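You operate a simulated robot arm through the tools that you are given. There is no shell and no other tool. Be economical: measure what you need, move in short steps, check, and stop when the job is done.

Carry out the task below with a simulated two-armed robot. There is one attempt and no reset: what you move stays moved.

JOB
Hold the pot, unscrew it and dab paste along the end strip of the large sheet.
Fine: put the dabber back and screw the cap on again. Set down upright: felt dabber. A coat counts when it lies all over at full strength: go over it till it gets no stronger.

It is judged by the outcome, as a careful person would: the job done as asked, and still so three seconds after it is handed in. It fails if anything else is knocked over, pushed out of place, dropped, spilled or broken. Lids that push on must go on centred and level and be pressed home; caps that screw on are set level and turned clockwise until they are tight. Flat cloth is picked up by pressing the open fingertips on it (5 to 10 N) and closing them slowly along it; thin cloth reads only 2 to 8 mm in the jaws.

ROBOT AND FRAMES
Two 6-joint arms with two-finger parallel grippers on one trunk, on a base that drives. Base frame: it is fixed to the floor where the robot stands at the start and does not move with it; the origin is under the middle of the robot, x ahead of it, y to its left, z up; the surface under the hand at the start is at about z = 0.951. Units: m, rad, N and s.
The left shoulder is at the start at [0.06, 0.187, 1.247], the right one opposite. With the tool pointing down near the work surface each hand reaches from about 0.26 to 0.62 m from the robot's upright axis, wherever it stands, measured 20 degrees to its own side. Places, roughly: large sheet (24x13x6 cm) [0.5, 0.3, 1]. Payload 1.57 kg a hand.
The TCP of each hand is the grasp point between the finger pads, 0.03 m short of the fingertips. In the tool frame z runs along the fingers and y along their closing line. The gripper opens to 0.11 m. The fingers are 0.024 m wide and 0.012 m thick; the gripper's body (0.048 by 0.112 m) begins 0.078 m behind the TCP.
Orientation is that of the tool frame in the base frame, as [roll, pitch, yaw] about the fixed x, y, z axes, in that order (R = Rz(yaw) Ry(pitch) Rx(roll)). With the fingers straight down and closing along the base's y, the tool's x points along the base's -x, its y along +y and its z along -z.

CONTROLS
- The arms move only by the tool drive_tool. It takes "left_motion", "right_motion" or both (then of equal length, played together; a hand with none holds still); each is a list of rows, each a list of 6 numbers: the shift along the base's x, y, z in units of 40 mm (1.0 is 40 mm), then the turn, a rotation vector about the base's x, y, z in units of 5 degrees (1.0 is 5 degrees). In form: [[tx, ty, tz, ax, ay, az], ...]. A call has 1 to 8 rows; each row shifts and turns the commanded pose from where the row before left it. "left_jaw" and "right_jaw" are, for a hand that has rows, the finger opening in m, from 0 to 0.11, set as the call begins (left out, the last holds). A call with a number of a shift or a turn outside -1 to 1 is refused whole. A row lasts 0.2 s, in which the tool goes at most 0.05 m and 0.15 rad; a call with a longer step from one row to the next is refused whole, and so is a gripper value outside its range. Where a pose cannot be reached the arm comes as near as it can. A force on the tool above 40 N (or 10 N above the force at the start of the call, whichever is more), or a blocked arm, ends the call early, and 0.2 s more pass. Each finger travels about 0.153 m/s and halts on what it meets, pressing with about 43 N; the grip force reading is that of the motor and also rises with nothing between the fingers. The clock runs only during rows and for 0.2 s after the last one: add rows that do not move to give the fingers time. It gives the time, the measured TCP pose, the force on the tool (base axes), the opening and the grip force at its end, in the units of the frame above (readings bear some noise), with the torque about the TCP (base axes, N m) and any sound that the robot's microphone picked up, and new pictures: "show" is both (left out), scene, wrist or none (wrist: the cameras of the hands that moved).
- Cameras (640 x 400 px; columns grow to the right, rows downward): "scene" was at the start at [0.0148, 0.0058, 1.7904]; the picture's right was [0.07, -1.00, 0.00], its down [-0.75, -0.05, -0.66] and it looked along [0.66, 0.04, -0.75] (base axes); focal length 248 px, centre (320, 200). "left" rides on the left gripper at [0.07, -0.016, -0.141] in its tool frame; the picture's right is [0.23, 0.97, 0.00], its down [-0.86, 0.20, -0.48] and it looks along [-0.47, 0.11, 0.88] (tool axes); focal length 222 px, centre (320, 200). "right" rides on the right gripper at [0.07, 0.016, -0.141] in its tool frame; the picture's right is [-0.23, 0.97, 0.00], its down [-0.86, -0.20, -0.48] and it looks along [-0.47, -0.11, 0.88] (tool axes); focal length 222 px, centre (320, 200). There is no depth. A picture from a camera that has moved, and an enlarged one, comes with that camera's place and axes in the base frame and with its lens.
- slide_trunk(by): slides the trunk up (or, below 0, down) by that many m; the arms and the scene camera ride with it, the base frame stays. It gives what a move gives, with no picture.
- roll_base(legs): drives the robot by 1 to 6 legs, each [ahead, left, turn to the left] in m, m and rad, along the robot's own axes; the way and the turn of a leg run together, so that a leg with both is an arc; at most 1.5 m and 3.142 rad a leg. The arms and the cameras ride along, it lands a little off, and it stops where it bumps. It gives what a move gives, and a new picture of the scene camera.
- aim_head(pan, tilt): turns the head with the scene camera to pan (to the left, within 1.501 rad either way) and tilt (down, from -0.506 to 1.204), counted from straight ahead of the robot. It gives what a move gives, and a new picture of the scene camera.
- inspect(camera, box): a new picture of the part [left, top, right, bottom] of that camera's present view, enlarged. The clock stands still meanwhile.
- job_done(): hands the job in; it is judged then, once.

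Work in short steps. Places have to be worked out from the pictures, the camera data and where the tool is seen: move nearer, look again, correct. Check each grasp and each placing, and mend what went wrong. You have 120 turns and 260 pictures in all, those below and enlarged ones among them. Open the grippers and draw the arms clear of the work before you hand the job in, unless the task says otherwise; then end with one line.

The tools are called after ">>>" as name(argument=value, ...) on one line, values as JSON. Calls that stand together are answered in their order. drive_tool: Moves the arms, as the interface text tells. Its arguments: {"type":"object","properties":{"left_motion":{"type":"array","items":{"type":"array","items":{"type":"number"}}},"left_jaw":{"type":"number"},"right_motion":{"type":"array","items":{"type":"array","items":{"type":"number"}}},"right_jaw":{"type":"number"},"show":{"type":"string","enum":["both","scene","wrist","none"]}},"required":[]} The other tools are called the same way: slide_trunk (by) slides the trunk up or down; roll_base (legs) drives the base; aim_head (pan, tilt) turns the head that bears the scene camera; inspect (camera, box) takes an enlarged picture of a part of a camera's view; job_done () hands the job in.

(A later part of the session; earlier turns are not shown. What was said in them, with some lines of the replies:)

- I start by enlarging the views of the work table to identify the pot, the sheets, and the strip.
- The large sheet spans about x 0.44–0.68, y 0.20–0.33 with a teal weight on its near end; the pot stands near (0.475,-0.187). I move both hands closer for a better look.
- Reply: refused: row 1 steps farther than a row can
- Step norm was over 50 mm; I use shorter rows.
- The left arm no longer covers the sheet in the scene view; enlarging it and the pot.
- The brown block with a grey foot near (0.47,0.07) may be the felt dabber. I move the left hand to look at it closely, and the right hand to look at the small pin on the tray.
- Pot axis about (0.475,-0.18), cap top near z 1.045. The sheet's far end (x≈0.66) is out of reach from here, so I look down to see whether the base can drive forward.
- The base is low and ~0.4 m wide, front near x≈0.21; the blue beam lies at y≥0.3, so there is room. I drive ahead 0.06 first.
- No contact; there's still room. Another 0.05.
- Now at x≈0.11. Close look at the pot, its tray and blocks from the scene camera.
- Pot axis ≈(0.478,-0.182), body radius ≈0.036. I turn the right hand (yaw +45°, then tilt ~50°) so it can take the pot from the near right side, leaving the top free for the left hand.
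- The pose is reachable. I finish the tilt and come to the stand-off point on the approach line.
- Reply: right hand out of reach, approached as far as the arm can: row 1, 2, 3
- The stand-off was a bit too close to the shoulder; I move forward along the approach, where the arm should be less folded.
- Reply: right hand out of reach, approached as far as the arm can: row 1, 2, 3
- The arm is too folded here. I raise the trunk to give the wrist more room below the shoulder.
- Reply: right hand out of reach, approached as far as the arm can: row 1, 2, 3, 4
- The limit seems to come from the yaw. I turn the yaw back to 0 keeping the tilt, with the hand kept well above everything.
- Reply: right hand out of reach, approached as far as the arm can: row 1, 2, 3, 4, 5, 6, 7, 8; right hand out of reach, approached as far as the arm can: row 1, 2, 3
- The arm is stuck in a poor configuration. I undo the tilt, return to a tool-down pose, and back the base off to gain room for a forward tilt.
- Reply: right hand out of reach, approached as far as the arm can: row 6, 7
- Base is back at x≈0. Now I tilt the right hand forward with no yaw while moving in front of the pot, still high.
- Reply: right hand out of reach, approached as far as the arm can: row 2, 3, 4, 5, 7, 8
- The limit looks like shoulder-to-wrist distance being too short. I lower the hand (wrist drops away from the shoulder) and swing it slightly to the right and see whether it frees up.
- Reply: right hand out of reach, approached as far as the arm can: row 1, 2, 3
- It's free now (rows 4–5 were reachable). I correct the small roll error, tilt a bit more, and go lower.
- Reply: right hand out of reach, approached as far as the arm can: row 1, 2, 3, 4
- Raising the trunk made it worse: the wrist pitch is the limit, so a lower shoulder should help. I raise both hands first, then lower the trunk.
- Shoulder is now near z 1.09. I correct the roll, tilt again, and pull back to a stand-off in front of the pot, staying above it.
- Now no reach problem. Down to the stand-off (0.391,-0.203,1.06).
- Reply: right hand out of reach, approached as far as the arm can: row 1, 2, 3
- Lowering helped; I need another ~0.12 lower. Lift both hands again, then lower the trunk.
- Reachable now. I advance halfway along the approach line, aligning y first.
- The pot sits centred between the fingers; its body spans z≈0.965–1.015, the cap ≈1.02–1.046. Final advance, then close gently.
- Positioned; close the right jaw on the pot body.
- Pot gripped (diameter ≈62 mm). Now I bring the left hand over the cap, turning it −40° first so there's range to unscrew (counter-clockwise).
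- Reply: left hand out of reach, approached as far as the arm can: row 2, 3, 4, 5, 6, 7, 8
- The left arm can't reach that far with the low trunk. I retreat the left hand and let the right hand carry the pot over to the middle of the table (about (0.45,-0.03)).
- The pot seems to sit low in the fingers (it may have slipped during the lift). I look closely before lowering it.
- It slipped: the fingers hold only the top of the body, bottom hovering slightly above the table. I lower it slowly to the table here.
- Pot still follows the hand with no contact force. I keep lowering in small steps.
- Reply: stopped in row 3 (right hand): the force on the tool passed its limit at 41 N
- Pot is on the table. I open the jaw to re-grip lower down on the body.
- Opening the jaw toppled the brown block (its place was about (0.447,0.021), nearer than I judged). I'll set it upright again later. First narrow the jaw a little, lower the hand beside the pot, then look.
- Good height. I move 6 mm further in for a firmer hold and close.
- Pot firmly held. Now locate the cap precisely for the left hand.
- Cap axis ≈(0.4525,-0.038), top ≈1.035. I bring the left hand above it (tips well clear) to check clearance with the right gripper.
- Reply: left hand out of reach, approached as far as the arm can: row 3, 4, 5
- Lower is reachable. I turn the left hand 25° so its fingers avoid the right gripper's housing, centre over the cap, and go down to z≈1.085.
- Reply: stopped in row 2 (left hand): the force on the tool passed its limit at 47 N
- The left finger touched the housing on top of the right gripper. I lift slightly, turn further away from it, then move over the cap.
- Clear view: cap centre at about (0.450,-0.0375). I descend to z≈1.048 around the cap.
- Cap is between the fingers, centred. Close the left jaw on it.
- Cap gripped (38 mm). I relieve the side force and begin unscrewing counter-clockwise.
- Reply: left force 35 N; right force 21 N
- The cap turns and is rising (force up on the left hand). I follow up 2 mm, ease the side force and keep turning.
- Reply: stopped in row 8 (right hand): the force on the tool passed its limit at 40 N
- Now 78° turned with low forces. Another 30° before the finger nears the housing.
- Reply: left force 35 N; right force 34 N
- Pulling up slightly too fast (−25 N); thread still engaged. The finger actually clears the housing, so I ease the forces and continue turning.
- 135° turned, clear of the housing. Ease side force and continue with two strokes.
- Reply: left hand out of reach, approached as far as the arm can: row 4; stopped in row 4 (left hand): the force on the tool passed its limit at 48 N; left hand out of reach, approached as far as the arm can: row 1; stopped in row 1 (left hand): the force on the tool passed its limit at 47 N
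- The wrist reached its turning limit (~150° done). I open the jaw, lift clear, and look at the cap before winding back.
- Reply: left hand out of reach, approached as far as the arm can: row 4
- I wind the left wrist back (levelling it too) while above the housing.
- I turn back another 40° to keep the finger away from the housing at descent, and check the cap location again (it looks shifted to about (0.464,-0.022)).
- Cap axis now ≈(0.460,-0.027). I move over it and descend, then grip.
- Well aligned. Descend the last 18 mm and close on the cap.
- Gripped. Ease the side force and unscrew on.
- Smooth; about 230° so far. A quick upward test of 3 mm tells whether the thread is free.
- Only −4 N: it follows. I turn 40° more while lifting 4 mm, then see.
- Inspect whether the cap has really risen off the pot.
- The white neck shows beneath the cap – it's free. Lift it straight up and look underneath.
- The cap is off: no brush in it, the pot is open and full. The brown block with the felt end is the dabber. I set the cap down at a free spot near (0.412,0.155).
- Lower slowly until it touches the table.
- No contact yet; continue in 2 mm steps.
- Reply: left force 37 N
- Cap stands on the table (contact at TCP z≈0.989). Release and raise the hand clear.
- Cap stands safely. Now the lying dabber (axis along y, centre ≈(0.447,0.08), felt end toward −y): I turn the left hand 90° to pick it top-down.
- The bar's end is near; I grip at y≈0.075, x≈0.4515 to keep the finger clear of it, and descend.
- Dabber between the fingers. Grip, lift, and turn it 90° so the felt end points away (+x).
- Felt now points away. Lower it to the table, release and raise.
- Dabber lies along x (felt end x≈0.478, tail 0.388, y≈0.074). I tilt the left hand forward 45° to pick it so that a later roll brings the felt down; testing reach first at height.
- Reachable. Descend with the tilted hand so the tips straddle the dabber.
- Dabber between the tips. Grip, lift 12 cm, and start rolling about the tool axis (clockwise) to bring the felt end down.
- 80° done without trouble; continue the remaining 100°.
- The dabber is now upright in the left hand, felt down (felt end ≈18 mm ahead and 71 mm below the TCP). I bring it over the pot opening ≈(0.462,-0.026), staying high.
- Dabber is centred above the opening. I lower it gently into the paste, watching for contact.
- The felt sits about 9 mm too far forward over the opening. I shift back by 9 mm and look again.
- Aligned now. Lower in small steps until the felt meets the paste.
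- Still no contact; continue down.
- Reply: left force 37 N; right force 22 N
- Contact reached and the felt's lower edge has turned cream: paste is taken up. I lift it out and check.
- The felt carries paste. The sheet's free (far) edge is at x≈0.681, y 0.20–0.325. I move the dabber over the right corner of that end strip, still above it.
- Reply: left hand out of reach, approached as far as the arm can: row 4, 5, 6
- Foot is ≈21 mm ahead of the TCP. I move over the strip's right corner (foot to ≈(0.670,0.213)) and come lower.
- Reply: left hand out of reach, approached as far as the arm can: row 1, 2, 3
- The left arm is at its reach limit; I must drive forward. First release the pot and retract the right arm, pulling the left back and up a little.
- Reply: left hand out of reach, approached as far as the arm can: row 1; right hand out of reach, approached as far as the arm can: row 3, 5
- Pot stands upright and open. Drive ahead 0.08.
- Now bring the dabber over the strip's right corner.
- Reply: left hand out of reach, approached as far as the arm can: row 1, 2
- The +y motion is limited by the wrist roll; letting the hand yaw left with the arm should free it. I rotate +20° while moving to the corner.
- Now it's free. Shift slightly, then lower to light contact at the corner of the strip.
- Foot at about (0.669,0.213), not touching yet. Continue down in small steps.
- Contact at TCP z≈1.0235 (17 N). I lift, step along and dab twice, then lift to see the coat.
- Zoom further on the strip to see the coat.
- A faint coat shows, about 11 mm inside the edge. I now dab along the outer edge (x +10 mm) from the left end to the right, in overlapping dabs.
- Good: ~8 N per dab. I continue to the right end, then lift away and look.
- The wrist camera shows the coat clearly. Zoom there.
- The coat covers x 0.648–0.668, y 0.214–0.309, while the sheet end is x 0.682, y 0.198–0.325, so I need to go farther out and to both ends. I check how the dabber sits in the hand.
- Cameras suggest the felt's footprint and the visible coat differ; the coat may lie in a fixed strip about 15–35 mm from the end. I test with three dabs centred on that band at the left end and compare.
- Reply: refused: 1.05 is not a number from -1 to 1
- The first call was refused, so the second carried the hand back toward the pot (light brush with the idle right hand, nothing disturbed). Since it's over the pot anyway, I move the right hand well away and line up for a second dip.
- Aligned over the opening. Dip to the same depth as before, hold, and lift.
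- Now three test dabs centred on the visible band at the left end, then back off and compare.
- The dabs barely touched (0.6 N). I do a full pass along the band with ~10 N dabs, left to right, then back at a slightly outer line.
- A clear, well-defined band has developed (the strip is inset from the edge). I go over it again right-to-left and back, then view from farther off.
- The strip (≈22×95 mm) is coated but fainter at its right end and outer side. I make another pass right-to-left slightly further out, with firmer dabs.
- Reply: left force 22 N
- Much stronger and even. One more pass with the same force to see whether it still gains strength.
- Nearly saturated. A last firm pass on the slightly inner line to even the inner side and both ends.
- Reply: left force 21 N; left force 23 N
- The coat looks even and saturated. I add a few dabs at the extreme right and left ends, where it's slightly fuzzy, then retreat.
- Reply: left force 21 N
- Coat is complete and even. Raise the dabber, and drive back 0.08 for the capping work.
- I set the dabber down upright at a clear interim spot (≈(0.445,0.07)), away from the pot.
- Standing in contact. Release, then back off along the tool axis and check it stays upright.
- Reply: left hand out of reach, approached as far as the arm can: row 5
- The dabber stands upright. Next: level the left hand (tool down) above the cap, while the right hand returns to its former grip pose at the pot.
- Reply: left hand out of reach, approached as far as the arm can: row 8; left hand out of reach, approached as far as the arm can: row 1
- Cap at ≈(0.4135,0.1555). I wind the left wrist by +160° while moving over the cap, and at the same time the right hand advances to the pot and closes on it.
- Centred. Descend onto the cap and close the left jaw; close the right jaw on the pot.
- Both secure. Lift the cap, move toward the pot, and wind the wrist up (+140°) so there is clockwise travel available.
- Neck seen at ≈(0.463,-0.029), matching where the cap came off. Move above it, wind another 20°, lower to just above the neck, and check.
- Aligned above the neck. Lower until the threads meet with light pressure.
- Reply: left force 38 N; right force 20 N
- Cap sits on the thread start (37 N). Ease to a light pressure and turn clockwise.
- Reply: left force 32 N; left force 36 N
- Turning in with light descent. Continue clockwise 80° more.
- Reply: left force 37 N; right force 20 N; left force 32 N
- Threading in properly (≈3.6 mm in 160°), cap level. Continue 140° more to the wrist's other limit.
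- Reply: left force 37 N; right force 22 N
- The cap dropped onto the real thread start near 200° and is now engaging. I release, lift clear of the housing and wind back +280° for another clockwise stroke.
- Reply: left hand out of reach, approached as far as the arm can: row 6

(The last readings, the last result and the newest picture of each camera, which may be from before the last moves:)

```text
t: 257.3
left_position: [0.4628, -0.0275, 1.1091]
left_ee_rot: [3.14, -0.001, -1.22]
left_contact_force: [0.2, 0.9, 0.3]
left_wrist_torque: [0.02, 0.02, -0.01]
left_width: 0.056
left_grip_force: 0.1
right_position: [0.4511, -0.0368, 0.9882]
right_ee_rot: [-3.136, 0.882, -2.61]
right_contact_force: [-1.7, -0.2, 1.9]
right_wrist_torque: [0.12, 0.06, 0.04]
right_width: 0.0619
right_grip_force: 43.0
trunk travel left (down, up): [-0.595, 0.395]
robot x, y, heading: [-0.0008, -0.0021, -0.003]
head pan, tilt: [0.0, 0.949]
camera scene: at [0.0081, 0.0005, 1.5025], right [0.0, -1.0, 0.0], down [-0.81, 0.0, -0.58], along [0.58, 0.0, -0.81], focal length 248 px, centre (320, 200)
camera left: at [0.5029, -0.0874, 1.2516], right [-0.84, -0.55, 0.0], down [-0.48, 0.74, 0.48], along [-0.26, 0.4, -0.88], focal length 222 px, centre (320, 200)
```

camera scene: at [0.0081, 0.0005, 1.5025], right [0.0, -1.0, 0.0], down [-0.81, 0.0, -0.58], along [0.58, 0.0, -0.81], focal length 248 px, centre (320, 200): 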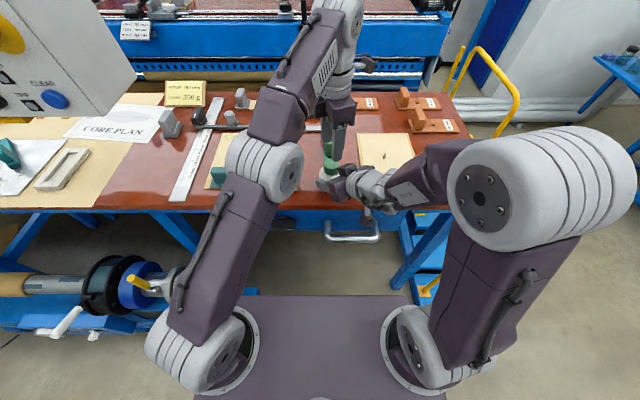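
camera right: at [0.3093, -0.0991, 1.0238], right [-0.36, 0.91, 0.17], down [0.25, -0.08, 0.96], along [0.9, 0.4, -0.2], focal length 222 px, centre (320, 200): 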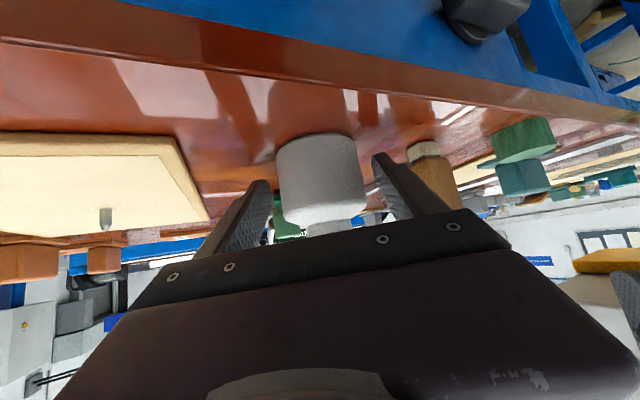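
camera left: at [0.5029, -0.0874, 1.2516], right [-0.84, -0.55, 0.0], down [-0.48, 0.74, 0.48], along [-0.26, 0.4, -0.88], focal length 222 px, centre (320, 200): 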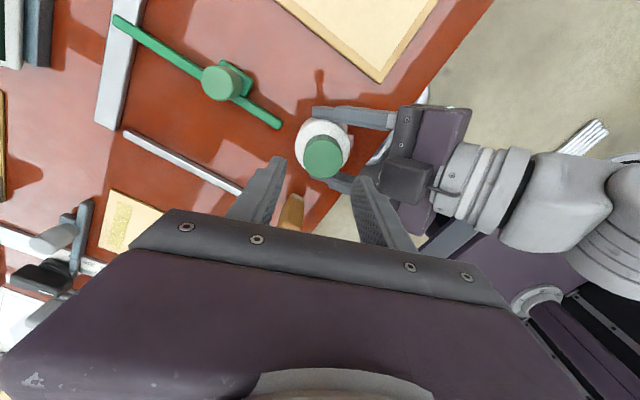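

Aligned with the cap as at release. Descend, grip, and turn clockwise 200° with gentle descent.

>>> drive_tool(left_motion=[[0, 0, -0.5, 0, 0, 0], [0, 0, -0.5, 0, 0, 0], [0, 0, -0.38, 0, 0, 0], [0, 0, 0, 0, 0, 0]], left_jaw=0.056, show="none")

>>> drive_tool(left_motion=[[0, 0, 0, 0, 0, 0], [0, 0, 0, 0, 0, 0], [0, 0, 0, 0, 0, 0]], left_jaw=0.02, show="none")

>>> drive_tool(left_motion=[[0, 0, -0.001, 0, 0, -1], [0, 0, -0.002, 0, 0, -1], [0, 0, -0.002, 0, 0, -1], [0, 0, -0.003, 0, 0, -1], [0, 0, -0.003, 0, 0, -1], [0, 0, -0.003, 0, 0, -1], [0, 0, -0.003, 0, 0, -1], [0, 0, -0.003, 0, 0, -1]], show="none")

>>> drive_tool(left_motion=[[0, 0, -0.003, 0, 0, -1], [0, 0, -0.003, 0, 0, -1], [0, 0, -0.003, 0, 0, -1], [0, 0, -0.003, 0, 0, -1], [0, 0, -0.003, 0, 0, -1], [0, 0, -0.003, 0, 0, -1], [0, 0, -0.003, 0, 0, -1], [0, 0, -0.003, 0, 0, -1]], show="none")

>>> drive_tool(left_motion=[[0, 0, -0.003, 0, 0, -1], [0, 0, -0.003, 0, 0, -1], [0, 0, -0.003, 0, 0, -1], [0, 0, -0.003, 0, 0, -1], [0, 0, -0.003, 0, 0, -1], [0, 0, -0.003, 0, 0, -1], [0, 0, -0.003, 0, 0, -1], [0, 0, -0.003, 0, 0, -1]], show="wrist")

>>> inspect(camera="scene", box=[300, 130, 380, 200])

```text
t: 258.3
left_position: [0.4635, -0.0283, 1.053]
left_ee_rot: [3.141, -0.002, -1.222]
left_contact_force: [0.6, -0.1, 0.1]
left_wrist_torque: [-0.02, -0.02, 0.0]
left_width: 0.056
left_grip_force: 0.0
right_position: [0.4508, -0.0369, 0.9896]
right_ee_rot: [-3.136, 0.883, -2.61]
right_contact_force: [0.0, -0.7, 3.4]
right_wrist_torque: [0.12, 0.01, -0.02]
right_width: 0.0621
right_grip_force: 43.1
trunk travel left (down, up): [-0.595, 0.395]
robot x, y, heading: [0.0004, -0.0007, -0.001]
head pan, tilt: [0.0, 0.949]
```

```text
t: 259.1
left_position: [0.4624, -0.0284, 1.0532]
left_ee_rot: [3.135, -0.001, -1.222]
left_contact_force: [-21.7, -5.9, 2.5]
left_wrist_torque: [-0.25, 0.78, -0.02]
left_width: 0.0384
left_grip_force: 42.4
right_position: [0.4514, -0.036, 0.9868]
right_ee_rot: [-3.138, 0.883, -2.612]
right_contact_force: [22.1, 7.4, -4.9]
right_wrist_torque: [-0.17, 0.71, -0.07]
right_width: 0.0619
right_grip_force: 43.0
trunk travel left (down, up): [-0.595, 0.395]
robot x, y, heading: [0.0005, 0.0004, 0.002]
head pan, tilt: [0.0, 0.949]
```

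```text
t: 260.9
left_position: [0.4632, -0.029, 1.0525]
left_ee_rot: [3.137, -0.004, -1.922]
left_contact_force: [-21.2, -7.7, 0.5]
left_wrist_torque: [-0.75, 0.9, 0.0]
left_width: 0.0382
left_grip_force: 43.2
right_position: [0.4515, -0.0359, 0.9864]
right_ee_rot: [-3.136, 0.883, -2.612]
right_contact_force: [23.5, 6.9, 2.6]
right_wrist_torque: [0.32, 0.3, -0.09]
right_width: 0.0618
right_grip_force: 43.6
trunk travel left (down, up): [-0.595, 0.395]
robot x, y, heading: [0.0, -0.0026, 0.003]
head pan, tilt: [0.0, 0.949]
```

```text
t: 262.7
left_position: [0.4632, -0.0292, 1.0526]
left_ee_rot: [3.14, -0.002, -2.621]
left_contact_force: [-10.2, -10.9, -0.7]
left_wrist_torque: [-0.75, 0.51, 0.02]
left_width: 0.0382
left_grip_force: 43.3
right_position: [0.4498, -0.0357, 0.9893]
right_ee_rot: [-3.135, 0.886, -2.61]
right_contact_force: [14.2, 11.0, 8.1]
right_wrist_torque: [0.13, -0.37, -0.04]
right_width: 0.0619
right_grip_force: 43.1
trunk travel left (down, up): [-0.595, 0.395]
robot x, y, heading: [-0.0025, 0.0037, 0.002]
head pan, tilt: [0.0, 0.949]
```

```text
t: 264.5
left_position: [0.4638, -0.0297, 1.0527]
left_ee_rot: [-3.139, -0.002, 2.965]
left_contact_force: [0.3, -25.0, -0.2]
left_wrist_torque: [-1.02, -0.37, 0.05]
left_width: 0.0384
left_grip_force: 43.3
right_position: [0.4503, -0.037, 0.9878]
right_ee_rot: [-3.137, 0.885, -2.608]
right_contact_force: [2.5, 22.9, 8.9]
right_wrist_torque: [-0.36, -0.13, 0.13]
right_width: 0.0621
right_grip_force: 43.1
trunk travel left (down, up): [-0.595, 0.395]
robot x, y, heading: [0.0045, 0.0006, 0.0]
head pan, tilt: [0.0, 0.949]
camera left: at [0.3926, -0.0328, 1.1945], right [-0.05, 1.0, 0.0], down [0.88, 0.05, 0.48], along [0.48, 0.02, -0.88], focal length 222 px, centre (320, 200)
```

left: 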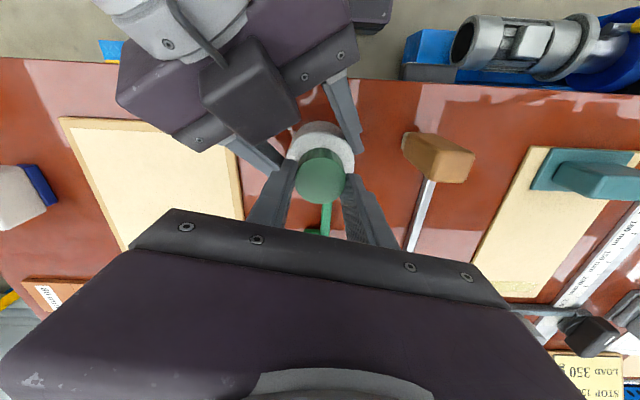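

```text
5.71 times, centred on (340, 165) of scene
camera zoom: at [0.0081, 0.0, 1.5025], right [0.0, -1.0, 0.0], down [-0.81, 0.0, -0.58], along [0.58, 0.0, -0.81], focal length 1414 px, centre (206, 400)
```

zoom: 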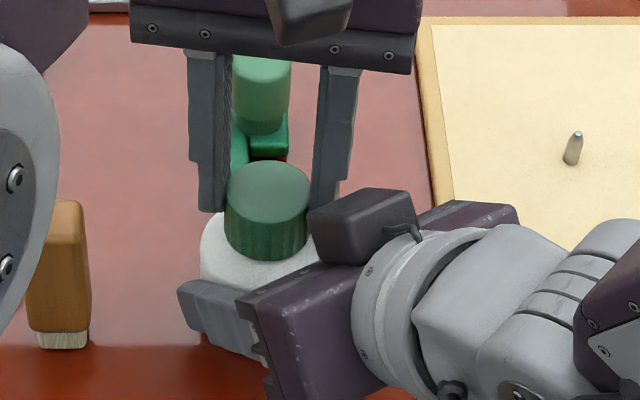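

The cap has gone down, neck no longer visible. Continue clockwise, relieving side force, until it tightens.

>>> drive_tool(left_motion=[[0, -0.04, -0.003, 0, 0, -1], [0, 0, -0.003, 0, 0, -1], [0, 0, -0.003, 0, 0, -1], [0, 0, -0.003, 0, 0, -1], [0, 0, -0.003, 0, 0, -1], [0, 0, -0.003, 0, 0, -1], [0, 0, -0.003, 0, 0, -1], [0, 0, -0.003, 0, 0, -1]], show="none")

>>> drive_tool(left_motion=[[0, 0, -0.003, 0, 0, -1], [0, 0, -0.003, 0, 0, -1], [0, 0, -0.003, 0, 0, -1], [0, 0, -0.003, 0, 0, -1], [0, 0, -0.003, 0, 0, -1], [0, 0, -0.003, 0, 0, -1], [0, 0, -0.003, 0, 0, -1], [0, 0, -0.003, 0, 0, -1]], show="none")

>>> drive_tool(left_motion=[[0, 0, -0.003, 0, 0, -1], [0, 0, -0.003, 0, 0, -1], [0, 0, -0.003, 0, 0, -1], [0, 0, -0.003, 0, 0, -1], [0, 0, -0.003, 0, 0, -1], [0, 0, -0.003, 0, 0, -1], [0, 0, -0.003, 0, 0, -1], [0, 0, -0.003, 0, 0, -1]], show="none")

>>> drive_tool(left_motion=[[0, 0, -0.002, 0, 0, -1], [0, 0, -0.002, 0, 0, -1], [0, 0, -0.002, 0, 0, -1], [0, 0, -0.002, 0, 0, -1], [0, 0, 0, 0, 0, -1], [0, 0, 0, 0, 0, -1]], show="none")

>>> inspect(camera="scene", box=[300, 130, 380, 200])

```text
t: 266.3
left_position: [0.4627, -0.0302, 1.0518]
left_ee_rot: [3.138, -0.002, 2.266]
left_contact_force: [-1.6, -16.3, 0.7]
left_wrist_torque: [-1.08, -0.37, -0.02]
left_width: 0.038
left_grip_force: 42.9
right_position: [0.4499, -0.036, 0.9885]
right_ee_rot: [-3.137, 0.883, -2.609]
right_contact_force: [2.2, 17.7, 7.6]
right_wrist_torque: [0.31, 0.16, 0.19]
right_width: 0.062
right_grip_force: 43.4
trunk travel left (down, up): [-0.595, 0.395]
robot x, y, heading: [-0.0023, -0.0012, 0.002]
head pan, tilt: [0.0, 0.949]
```

```text
t: 268.1
left_position: [0.4624, -0.0302, 1.0511]
left_ee_rot: [3.139, -0.004, 1.569]
left_contact_force: [-16.5, -4.1, 3.3]
left_wrist_torque: [-0.2, 0.57, 0.53]
left_width: 0.0384
left_grip_force: 43.0
right_position: [0.4506, -0.0365, 0.9881]
right_ee_rot: [-3.138, 0.884, -2.613]
right_contact_force: [15.1, 7.2, 1.6]
right_wrist_torque: [0.09, 0.25, -0.52]
right_width: 0.0618
right_grip_force: 42.9
trunk travel left (down, up): [-0.595, 0.395]
robot x, y, heading: [-0.0011, 0.0014, -0.002]
head pan, tilt: [0.0, 0.949]
```

```text
t: 269.9
left_position: [0.4627, -0.0283, 1.0505]
left_ee_rot: [3.138, -0.003, 0.873]
left_contact_force: [-12.1, 3.6, 2.4]
left_wrist_torque: [0.13, 0.5, 0.68]
left_width: 0.0383
left_grip_force: 43.0
right_position: [0.4489, -0.0368, 0.9881]
right_ee_rot: [-3.137, 0.883, -2.612]
right_contact_force: [11.5, -3.1, 6.1]
right_wrist_torque: [0.37, 0.01, -0.78]
right_width: 0.0624
right_grip_force: 43.7
trunk travel left (down, up): [-0.595, 0.395]
robot x, y, heading: [0.0018, 0.0014, -0.004]
head pan, tilt: [0.0, 0.949]
```

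```text
t: 271.3
left_position: [0.4632, -0.0292, 1.0488]
left_ee_rot: [3.139, -0.004, 0.348]
left_contact_force: [-7.3, 8.1, 1.9]
left_wrist_torque: [0.26, 0.18, 0.77]
left_width: 0.0384
left_grip_force: 42.9
right_position: [0.4498, -0.0367, 0.9884]
right_ee_rot: [-3.136, 0.884, -2.611]
right_contact_force: [7.4, -8.5, 7.7]
right_wrist_torque: [0.49, -0.08, -0.9]
right_width: 0.0623
right_grip_force: 42.9
trunk travel left (down, up): [-0.595, 0.395]
robot x, y, heading: [0.0007, 0.0001, 0.002]
head pan, tilt: [0.0, 0.949]
```

```text
5.71 times, centred on (340, 165) of scene
camera zoom: at [0.0074, 0.0007, 1.5026], right [0.0, -1.0, 0.0], down [-0.81, 0.0, -0.58], along [0.58, 0.0, -0.81], focal length 1414 px, centre (206, 400)
```

zoom: 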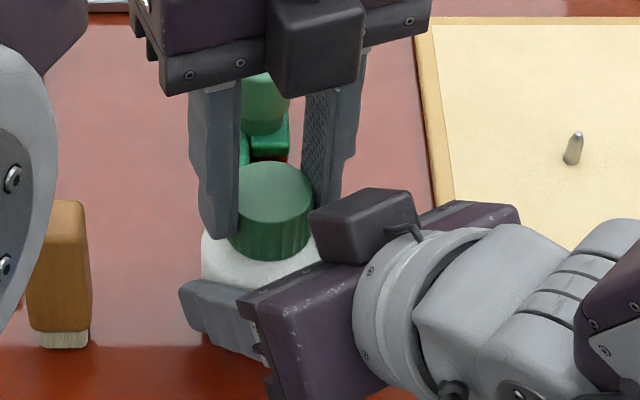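

The torque climbed to ~0.8 Nm: the cap is tight and level. I release it with the left hand, retreat, and try lifting the pot 3 cm with the right to return it to its tray.

>>> drive_tool(left_motion=[[0, 0, 0, 0, 0, 0], [0, 0, 0, 0, 0, 0], [0, 0, 0.5, 0, 0, 0], [0, 0, 0.5, 0, 0, 0], [0, 0.1, 0.5, 0, 0, 0], [-0.2, 0.8, 0.2, 0, 0, 0], [-0.2, 0.9, 0.2, 0, 0, 0], [-0.2, 0.9, 0, 0, 0, 0]], left_jaw=0.056, show="none")

>>> drive_tool(right_motion=[[0, 0, 0.1, 0, 0, 0], [0, 0, 0.15, 0, 0, 0], [0, 0, 0.2, 0, 0, 0], [0, 0, 0.2, 0, 0, 0], [0, 0, 0.15, 0, 0, 0], [0, 0, 0, 0, 0, 0]], show="both")

>>> inspect(camera="scene", box=[260, 130, 400, 220])

```text
t: 273.1
left_position: [0.4388, 0.0796, 1.1259]
left_ee_rot: [3.139, -0.003, 0.35]
left_contact_force: [-1.1, 0.2, -0.5]
left_wrist_torque: [-0.02, 0.01, 0.02]
left_width: 0.0563
left_grip_force: 0.2
right_position: [0.4499, -0.0365, 0.9873]
right_ee_rot: [-3.137, 0.883, -2.61]
right_contact_force: [0.1, -0.2, 7.9]
right_wrist_torque: [0.19, -0.36, -0.07]
right_width: 0.0621
right_grip_force: 43.2
trunk travel left (down, up): [-0.595, 0.395]
robot x, y, heading: [-0.0014, -0.0022, 0.003]
head pan, tilt: [0.0, 0.949]
```

```text
t: 274.5
left_position: [0.439, 0.0786, 1.1255]
left_ee_rot: [3.14, -0.001, 0.351]
left_contact_force: [0.6, -0.2, -0.5]
left_wrist_torque: [-0.02, 0.0, 0.02]
left_width: 0.0562
left_grip_force: 0.0
right_position: [0.4523, -0.037, 1.0197]
right_ee_rot: [-3.138, 0.882, -2.613]
right_contact_force: [-0.3, 0.4, -2.4]
right_wrist_torque: [-0.01, 0.03, 0.0]
right_width: 0.0623
right_grip_force: 43.4
trunk travel left (down, up): [-0.595, 0.395]
robot x, y, heading: [-0.0001, -0.0021, 0.002]
head pan, tilt: [0.0, 0.949]
camera scene: at [0.0091, 0.0006, 1.5025], right [0.0, -1.0, 0.0], down [-0.81, 0.0, -0.58], along [0.58, 0.0, -0.81], focal length 248 px, centre (320, 200)
camera right: at [0.3098, -0.0994, 1.0554], right [-0.36, 0.92, 0.17], down [0.25, -0.08, 0.96], along [0.9, 0.39, -0.2], focal length 222 px, centre (320, 200)
```

scene: 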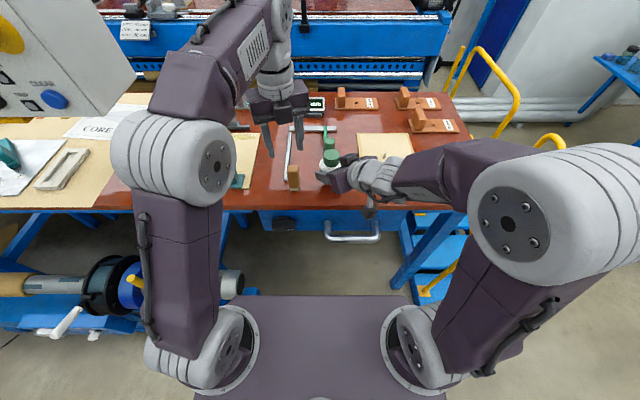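
right: 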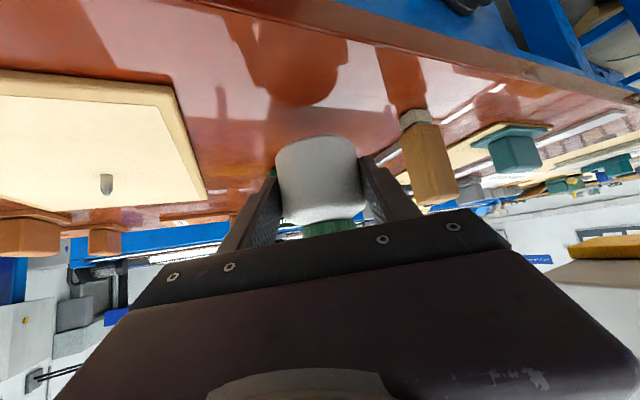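

```text
4.44 times, centred on (330, 175) of scene
camera zoom: at [0.0091, 0.0006, 1.5025], right [0.0, -1.0, 0.0], down [-0.81, 0.0, -0.58], along [0.58, 0.0, -0.81], focal length 1100 px, centre (276, 311)
```

zoom: 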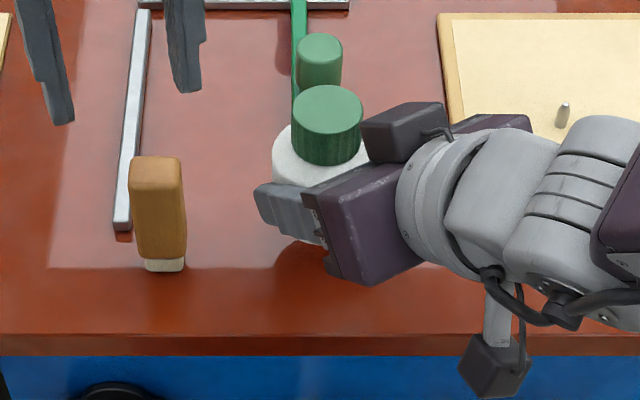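

The pot is held firmly with no slip. Carry it back to its place on the tray (axis ≈(0.478,-0.182)) and lower it.

>>> drive_tool(right_motion=[[0.05, -0.54, 0, 0, 0, -0.5], [0.05, -0.54, 0, 0, 0, -0.5], [0.05, -0.54, 0, 0, 0, -0.5], [0.05, -0.54, 0, 0, 0, -0.5], [0.05, -0.54, 0, 0, 0, -0.5], [0.05, -0.54, 0, 0, 0, -0.5], [0, -0.51, 0, 0, 0, 0], [0, 0, 0, 0, 0, 0]], show="none")

>>> drive_tool(right_motion=[[0, 0, -0.2, 0, 0, 0], [0, 0, -0.15, 0, 0, 0], [0, 0, -0.08, 0, 0, 0], [0, 0, -0.05, 0, 0, 0], [0, 0, -0.04, 0, 0, 0], [0, 0, 0, 0, 0, 0]], show="both")

>>> inspect(camera="scene", box=[330, 120, 470, 220])

```text
t: 276.3
left_position: [0.4393, 0.0796, 1.125]
left_ee_rot: [3.137, 0.0, 0.349]
left_contact_force: [-0.6, -0.5, 0.3]
left_wrist_torque: [0.02, 0.02, 0.01]
left_width: 0.0561
left_grip_force: 0.1
right_position: [0.463, -0.1867, 1.0209]
right_ee_rot: [-3.138, 0.884, -2.873]
right_contact_force: [0.2, 0.1, -2.2]
right_wrist_torque: [-0.01, 0.08, -0.02]
right_width: 0.0623
right_grip_force: 42.6
trunk travel left (down, up): [-0.595, 0.395]
robot x, y, heading: [-0.0055, 0.0021, -0.0]
head pan, tilt: [0.0, 0.949]
```

```text
t: 277.7
left_position: [0.4396, 0.0791, 1.1255]
left_ee_rot: [3.14, -0.001, 0.35]
left_contact_force: [0.4, -0.5, 0.0]
left_wrist_torque: [-0.01, -0.01, 0.02]
left_width: 0.056
left_grip_force: 0.1
right_position: [0.4646, -0.187, 0.9974]
right_ee_rot: [-3.136, 0.883, -2.874]
right_contact_force: [-0.1, 0.6, -1.4]
right_wrist_torque: [0.0, 0.02, -0.03]
right_width: 0.0623
right_grip_force: 42.8
trunk travel left (down, up): [-0.595, 0.395]
robot x, y, heading: [0.0007, 0.0002, -0.001]
head pan, tilt: [0.0, 0.949]
camera scene: at [0.0089, 0.0004, 1.5025], right [0.0, -1.0, 0.0], down [-0.81, 0.0, -0.58], along [0.58, 0.0, -0.81], focal length 248 px, centre (320, 200)
camera right: at [0.3105, -0.2103, 1.0344], right [-0.12, 0.98, 0.17], down [0.22, -0.14, 0.96], along [0.97, 0.15, -0.2], focal length 222 px, centre (320, 200)
```

scene: 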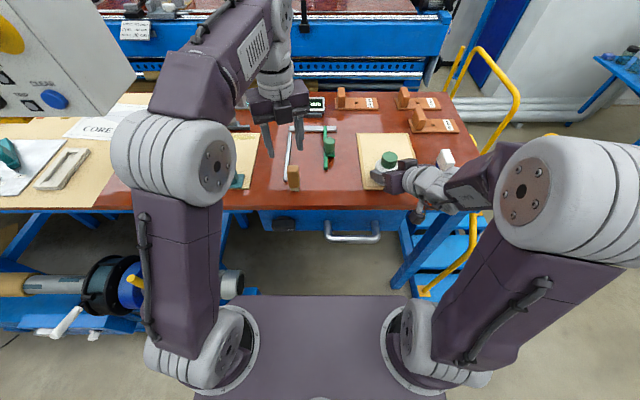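
right: 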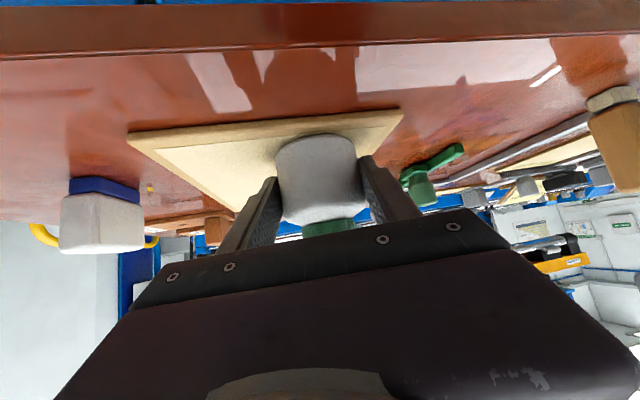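

```text
4.00 times, centred on (400, 170) of scene
camera zoom: at [0.0089, 0.0004, 1.5025], right [0.0, -1.0, 0.0], down [-0.81, 0.0, -0.58], along [0.58, 0.0, -0.81], focal length 990 px, centre (0, 320)
```

zoom: 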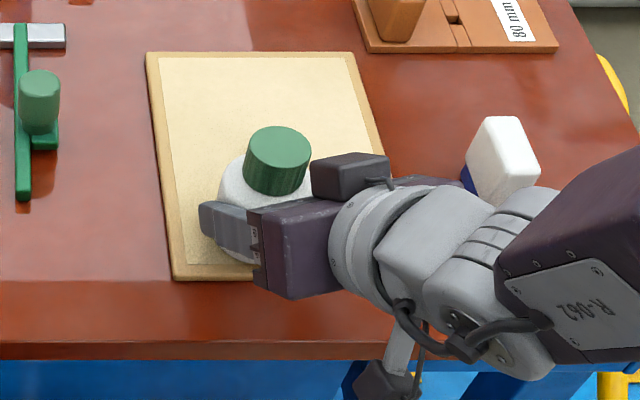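

It's just above the tray in its old place. Lower the last millimetres to contact, release, and back out along the tool axis.

>>> drive_tool(right_motion=[[0, 0, -0.03, 0, 0, 0], [0, 0, -0.03, 0, 0, 0], [0, 0, -0.03, 0, 0, 0], [0, 0, 0, 0, 0, 0]], show="none")

>>> drive_tool(right_motion=[[0, 0, -0.03, 0, 0, 0], [0, 0, 0, 0, 0, 0]], show="none")

>>> inspect(camera="right", box=[200, 80, 440, 240])

```text
t: 278.7
left_position: [0.4396, 0.0795, 1.1262]
left_ee_rot: [3.138, -0.004, 0.35]
left_contact_force: [-0.2, 0.0, -0.2]
left_wrist_torque: [0.01, 0.0, -0.01]
left_width: 0.0559
left_grip_force: 0.1
right_position: [0.4632, -0.1868, 0.9963]
right_ee_rot: [-3.137, 0.884, -2.873]
right_contact_force: [1.8, -0.5, 8.0]
right_wrist_torque: [0.07, -0.44, -0.08]
right_width: 0.062
right_grip_force: 42.3
trunk travel left (down, up): [-0.595, 0.395]
robot x, y, heading: [-0.0006, -0.001, -0.003]
head pan, tilt: [0.0, 0.949]
```

```text
t: 279.3
left_position: [0.4387, 0.0793, 1.1264]
left_ee_rot: [3.139, -0.002, 0.35]
left_contact_force: [-0.2, 0.1, 0.0]
left_wrist_torque: [0.0, -0.01, -0.01]
left_width: 0.056
left_grip_force: 0.0
right_position: [0.4634, -0.1854, 0.9959]
right_ee_rot: [-3.136, 0.889, -2.873]
right_contact_force: [5.8, -3.1, 18.9]
right_wrist_torque: [0.18, -1.02, -0.18]
right_width: 0.0624
right_grip_force: 42.8
trunk travel left (down, up): [-0.595, 0.395]
robot x, y, heading: [0.0009, 0.002, 0.001]
head pan, tilt: [0.0, 0.949]
```

```text
2.50 times, centred on (320, 160) of right
camera zoom: at [0.3103, -0.2102, 1.0311], right [-0.12, 0.98, 0.17], down [0.21, -0.15, 0.97], along [0.97, 0.15, -0.19], focal length 555 px, centre (320, 300)
5 turns are left
```

zoom: 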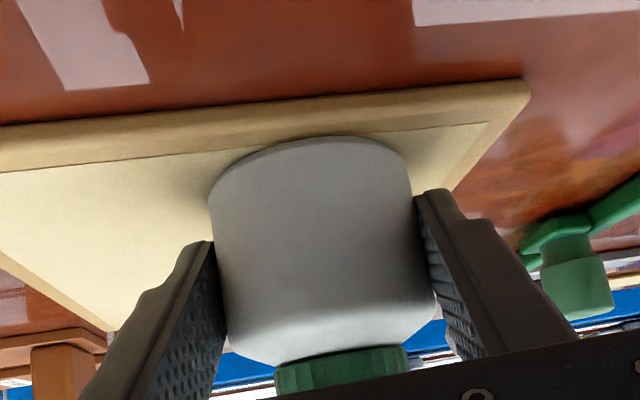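

Pot is down (19 N). Release and retract the right arm; meanwhile square the left hand over the dabber to move it back to its original spot.

>>> drive_tool(right_motion=[[0, 0, 0, 0, 0, 0], [0, 0, 0, 0, 0, 0]], right_jaw=0.085, show="none")

>>> drive_tool(left_motion=[[0.04, -0.06, 0, 0, 0, -1], [0.04, -0.06, 0, 0, 0, -1], [0.04, -0.06, 0, 0, 0, -1], [0.04, -0.05, 0, 0, 0, -1], [0, 0, -0.2, 0, 0, 0], [0, 0, -0.2, 0, 0, 0], [0, 0, 0, 0, 0, 0]], right_motion=[[-0.4, -0.11, 0.34, 0, 0, 0], [-0.5, -0.14, 0.43, 0, 0, 0], [-0.2, -0.2, 0.9, 0, 0, 0], [0, -0.3, 0.9, 0, 0, 0], [0, -0.5, 0.6, 0, 0, 0], [0, -0.7, 0.3, 0, 0, 0], [0, -0.7, 0, 0, 0, 0]], show="both")

>>> inspect(camera="scene", box=[250, 120, 430, 220])

```text
t: 279.9
left_position: [0.4402, 0.079, 1.1268]
left_ee_rot: [3.141, -0.001, 0.351]
left_contact_force: [-0.3, 0.5, -0.8]
left_wrist_torque: [0.01, 0.0, -0.02]
left_width: 0.0562
left_grip_force: 0.1
right_position: [0.4626, -0.1869, 0.9926]
right_ee_rot: [-3.136, 0.882, -2.872]
right_contact_force: [0.1, -0.5, -0.6]
right_wrist_torque: [0.02, 0.0, -0.01]
right_width: 0.085
right_grip_force: 0.1
trunk travel left (down, up): [-0.595, 0.395]
robot x, y, heading: [-0.0017, -0.0031, -0.002]
head pan, tilt: [0.0, 0.949]
```

```text
t: 281.5
left_position: [0.4473, 0.0687, 1.1091]
left_ee_rot: [3.139, -0.001, -0.001]
left_contact_force: [0.2, -1.3, -0.6]
left_wrist_torque: [0.0, -0.02, 0.01]
left_width: 0.0558
left_grip_force: 0.0
right_position: [0.4204, -0.2946, 1.1333]
right_ee_rot: [-3.138, 0.881, -2.875]
right_contact_force: [-0.1, -0.4, -0.2]
right_wrist_torque: [0.0, -0.01, -0.03]
right_width: 0.0848
right_grip_force: 0.0
trunk travel left (down, up): [-0.595, 0.395]
robot x, y, heading: [-0.0016, -0.0015, -0.0]
head pan, tilt: [0.0, 0.949]
camera scene: at [0.0092, -0.0006, 1.5025], right [0.0, -1.0, 0.0], down [-0.81, 0.0, -0.58], along [0.58, 0.0, -0.81], focal length 248 px, centre (320, 200)
camera right: at [0.2667, -0.318, 1.1691], right [-0.12, 0.98, 0.17], down [0.22, -0.14, 0.96], along [0.97, 0.15, -0.2], focal length 222 px, centre (320, 200)
camera left: at [0.5161, 0.0851, 1.2507], right [0.23, -0.97, 0.0], down [-0.86, -0.2, 0.48], along [-0.46, -0.11, -0.88], focal length 222 px, centre (320, 200)
```

scene: 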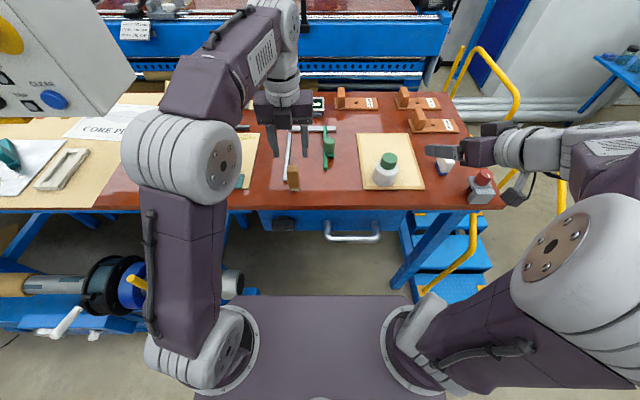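
right: 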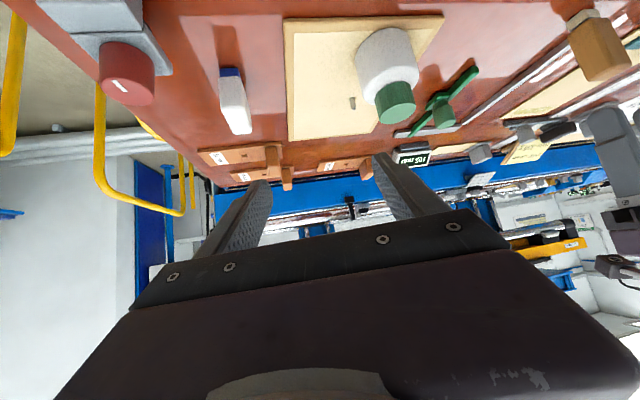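
left: 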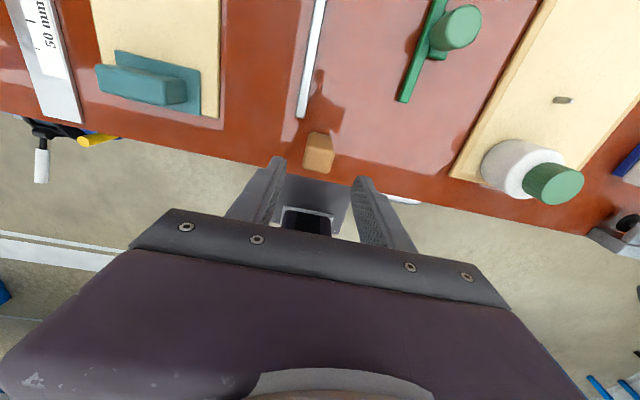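

```text
3.56 times, centred on (340, 170) of scene
camera zoom: at [0.0092, -0.0006, 1.5025], right [0.0, -1.0, 0.0], down [-0.81, 0.0, -0.58], along [0.58, 0.0, -0.81], focal length 880 px, centre (249, 307)
4 turns are left
```

zoom: 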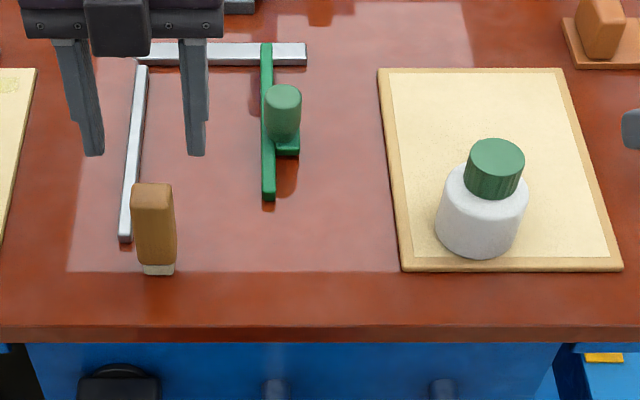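

Pot is capped, upright and back on its tray. Now I move the upright dabber top-down 5 cm back to its original place, release and rise.

>>> drive_tool(left_motion=[[0.03, 0.05, -0.5, 0, 0, 0], [0, 0, -0.6, 0, 0, 0], [0, 0, -0.6, 0, 0, 0], [0, 0, -0.5, 0, 0, 0], [0, 0, 0, 0, 0, 0]], left_jaw=0.056, show="none")

>>> drive_tool(left_motion=[[0, 0, 0, 0, 0, 0], [0, 0, 0, 0, 0, 0], [0, 0, 0, 0, 0, 0]], left_jaw=0.01, show="none")

>>> drive_tool(left_motion=[[0, 0, 0.2, 0, 0, 0], [0, 0, 0.2, 0, 0, 0], [0, -0.4, 0, 0, 0, 0], [0, -0.4, 0, 0, 0, 0], [0, -0.4, 0, 0, 0, 0], [0, 0, -0.2, 0, 0, 0], [0, 0, -0.19, 0, 0, 0], [0, 0, -0.01, 0, 0, 0]], show="none")

>>> drive_tool(left_motion=[[0, 0, 0, 0, 0, 0], [0, 0, 0, 0, 0, 0]], left_jaw=0.056, show="none")

>>> drive_tool(left_motion=[[0, 0, 0.4, 0, 0, 0], [0, 0, 0.6, 0, 0, 0], [0, 0, 0.8, 0, 0, 0], [0, 0, 0.8, 0, 0, 0], [0, 0, 0, 0, 0, 0]], show="both")

>>> inspect(camera="scene", box=[230, 120, 430, 230])

```text
t: 282.7
left_position: [0.4473, 0.0708, 1.0205]
left_ee_rot: [3.138, -0.003, 0.0]
left_contact_force: [0.0, 0.6, 0.1]
left_wrist_torque: [0.0, -0.02, -0.02]
left_width: 0.056
left_grip_force: 0.0
right_position: [0.4185, -0.2927, 1.134]
right_ee_rot: [-3.136, 0.883, -2.873]
right_contact_force: [-0.1, 0.8, 0.0]
right_wrist_torque: [-0.05, 0.01, 0.0]
right_width: 0.0851
right_grip_force: 0.1
trunk travel left (down, up): [-0.595, 0.395]
robot x, y, heading: [0.0041, 0.0016, 0.0]
head pan, tilt: [0.0, 0.949]
```

```text
t: 283.5
left_position: [0.4474, 0.071, 1.0205]
left_ee_rot: [3.139, -0.001, -0.001]
left_contact_force: [0.6, 0.4, -0.9]
left_wrist_torque: [0.0, 0.02, -0.05]
left_width: 0.029
left_grip_force: 39.1
right_position: [0.4189, -0.2921, 1.1328]
right_ee_rot: [-3.136, 0.882, -2.873]
right_contact_force: [-0.5, 0.3, -0.2]
right_wrist_torque: [0.02, -0.02, 0.01]
right_width: 0.0849
right_grip_force: 0.0
trunk travel left (down, up): [-0.595, 0.395]
robot x, y, heading: [-0.0036, 0.0006, -0.001]
head pan, tilt: [0.0, 0.949]
```

```text
t: 285.3
left_position: [0.4478, 0.0233, 1.0217]
left_ee_rot: [3.14, -0.002, -0.002]
left_contact_force: [0.9, -0.5, -0.6]
left_wrist_torque: [-0.02, 0.0, 0.0]
left_width: 0.0291
left_grip_force: 39.1
right_position: [0.4196, -0.2933, 1.1337]
right_ee_rot: [-3.137, 0.88, -2.874]
right_contact_force: [0.8, 0.0, -0.3]
right_wrist_torque: [-0.02, 0.02, 0.01]
right_width: 0.0851
right_grip_force: 0.2
trunk travel left (down, up): [-0.595, 0.395]
robot x, y, heading: [-0.0005, -0.0014, -0.0]
head pan, tilt: [0.0, 0.949]
```

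```text
t: 285.9
left_position: [0.448, 0.0232, 1.0209]
left_ee_rot: [3.139, -0.001, 0.0]
left_contact_force: [-0.6, 0.0, 0.5]
left_wrist_torque: [0.02, 0.03, 0.0]
left_width: 0.056
left_grip_force: 0.0
right_position: [0.4192, -0.2933, 1.1327]
right_ee_rot: [-3.136, 0.882, -2.873]
right_contact_force: [0.0, -0.3, -0.2]
right_wrist_torque: [-0.02, -0.02, 0.03]
right_width: 0.085
right_grip_force: 0.0
trunk travel left (down, up): [-0.595, 0.395]
robot x, y, heading: [-0.001, -0.0026, -0.001]
head pan, tilt: [0.0, 0.949]
```

```text
t: 287.1
left_position: [0.448, 0.0241, 1.1252]
left_ee_rot: [3.14, -0.002, -0.001]
left_contact_force: [-1.2, -0.2, 0.1]
left_wrist_torque: [0.0, 0.02, -0.06]
left_width: 0.0559
left_grip_force: 0.0
right_position: [0.4191, -0.2934, 1.1336]
right_ee_rot: [-3.137, 0.881, -2.873]
right_contact_force: [0.3, 0.3, -0.4]
right_wrist_torque: [-0.01, -0.03, 0.02]
right_width: 0.0852
right_grip_force: 0.0
trunk travel left (down, up): [-0.595, 0.395]
robot x, y, heading: [-0.0017, 0.0021, 0.005]
head pan, tilt: [0.0, 0.949]
camera scene: at [0.0087, 0.0006, 1.5025], right [0.0, -1.0, 0.0], down [-0.81, 0.0, -0.58], along [0.58, 0.0, -0.81], focal length 248 px, centre (320, 200)
camera left: at [0.5176, 0.0405, 1.2671], right [0.23, -0.97, 0.0], down [-0.86, -0.2, 0.48], along [-0.46, -0.11, -0.88], focal length 222 px, centre (320, 200)
```

scene: 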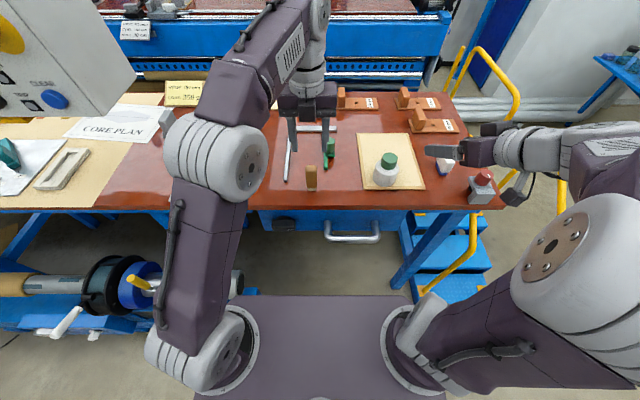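
left: 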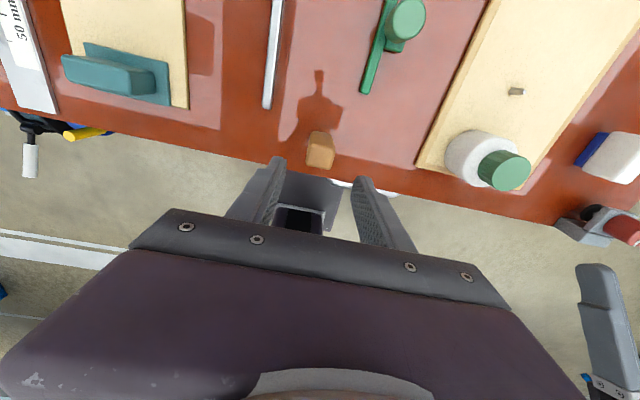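

```text
3.20 times, centred on (330, 175) of scene
camera zoom: at [0.0087, 0.0006, 1.5025], right [0.0, -1.0, 0.0], down [-0.81, 0.0, -0.58], along [0.58, 0.0, -0.81], focal length 792 px, centre (288, 280)
3 turns are left
```

zoom: 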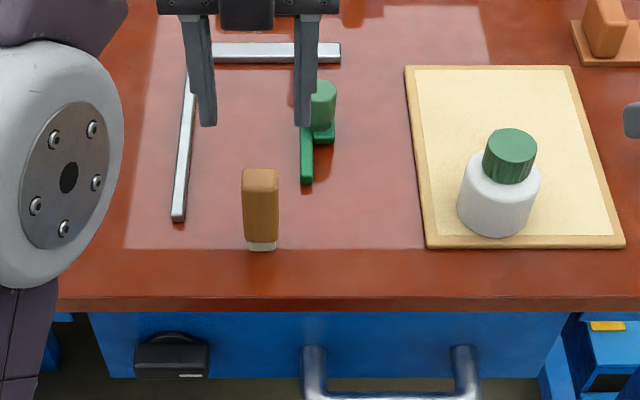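

Dabber upright at its home, pot capped on its tray, strip coated. I open both grippers and raise the arms clear.

>>> drive_tool(left_motion=[[0, 0, 0.8, 0, 0, 0], [-0.2, 0.3, 0.8, 0, 0, 0], [-0.3, 0.4, 0.8, 0, 0, 0], [-0.3, 0.4, 0.5, 0, 0, 0]], right_motion=[[0, 0, 0.7, 0, 0, 0], [0, 0, 0.7, 0, 0, 0], [0, 0, 0.5, 0, 0, 0], [0, 0, 0, 0, 0, 0]], left_jaw=0.1, right_jaw=0.1, show="scene")

```text
t: 288.1
left_position: [0.3947, 0.0746, 1.2138]
left_ee_rot: [3.139, -0.007, -0.002]
left_contact_force: [-0.1, -0.2, 0.2]
left_wrist_torque: [-0.01, -0.02, 0.0]
left_width: 0.1
left_grip_force: 0.2
left hand out of reach, approached as far as the arm can: row 2, 3, 4
right_position: [0.4178, -0.293, 1.2098]
right_ee_rot: [-3.137, 0.881, -2.873]
right_contact_force: [-0.2, -0.2, 0.0]
right_wrist_torque: [-0.01, 0.02, -0.02]
right_width: 0.0999
right_grip_force: 0.0
trunk travel left (down, up): [-0.595, 0.395]
robot x, y, heading: [-0.0006, -0.0007, 0.002]
head pan, tilt: [0.0, 0.949]
camera scene: at [0.0083, 0.0009, 1.5025], right [0.0, -1.0, 0.0], down [-0.81, 0.0, -0.58], along [0.58, 0.0, -0.81], focal length 248 px, centre (320, 200)
2 turns are left
```

scene: 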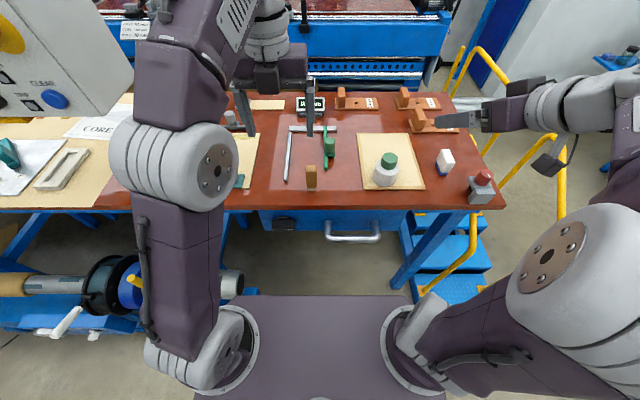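

Everything is in place and the arms are clear; handing in.

>>> job_done()

```text
The job is handed in.
```

The strip at the free end of the large sheet is pasted, the felt dabber stands upright where it was, and the pot is screwed shut and back on its tray. The coat looked even and stopped getting stronger; it covers about 22 by 95 mm and stops about 10–15 mm short of the sheet's edges. While re-gripping the pot I knocked the dabber over, and I stood it up again afterwards.
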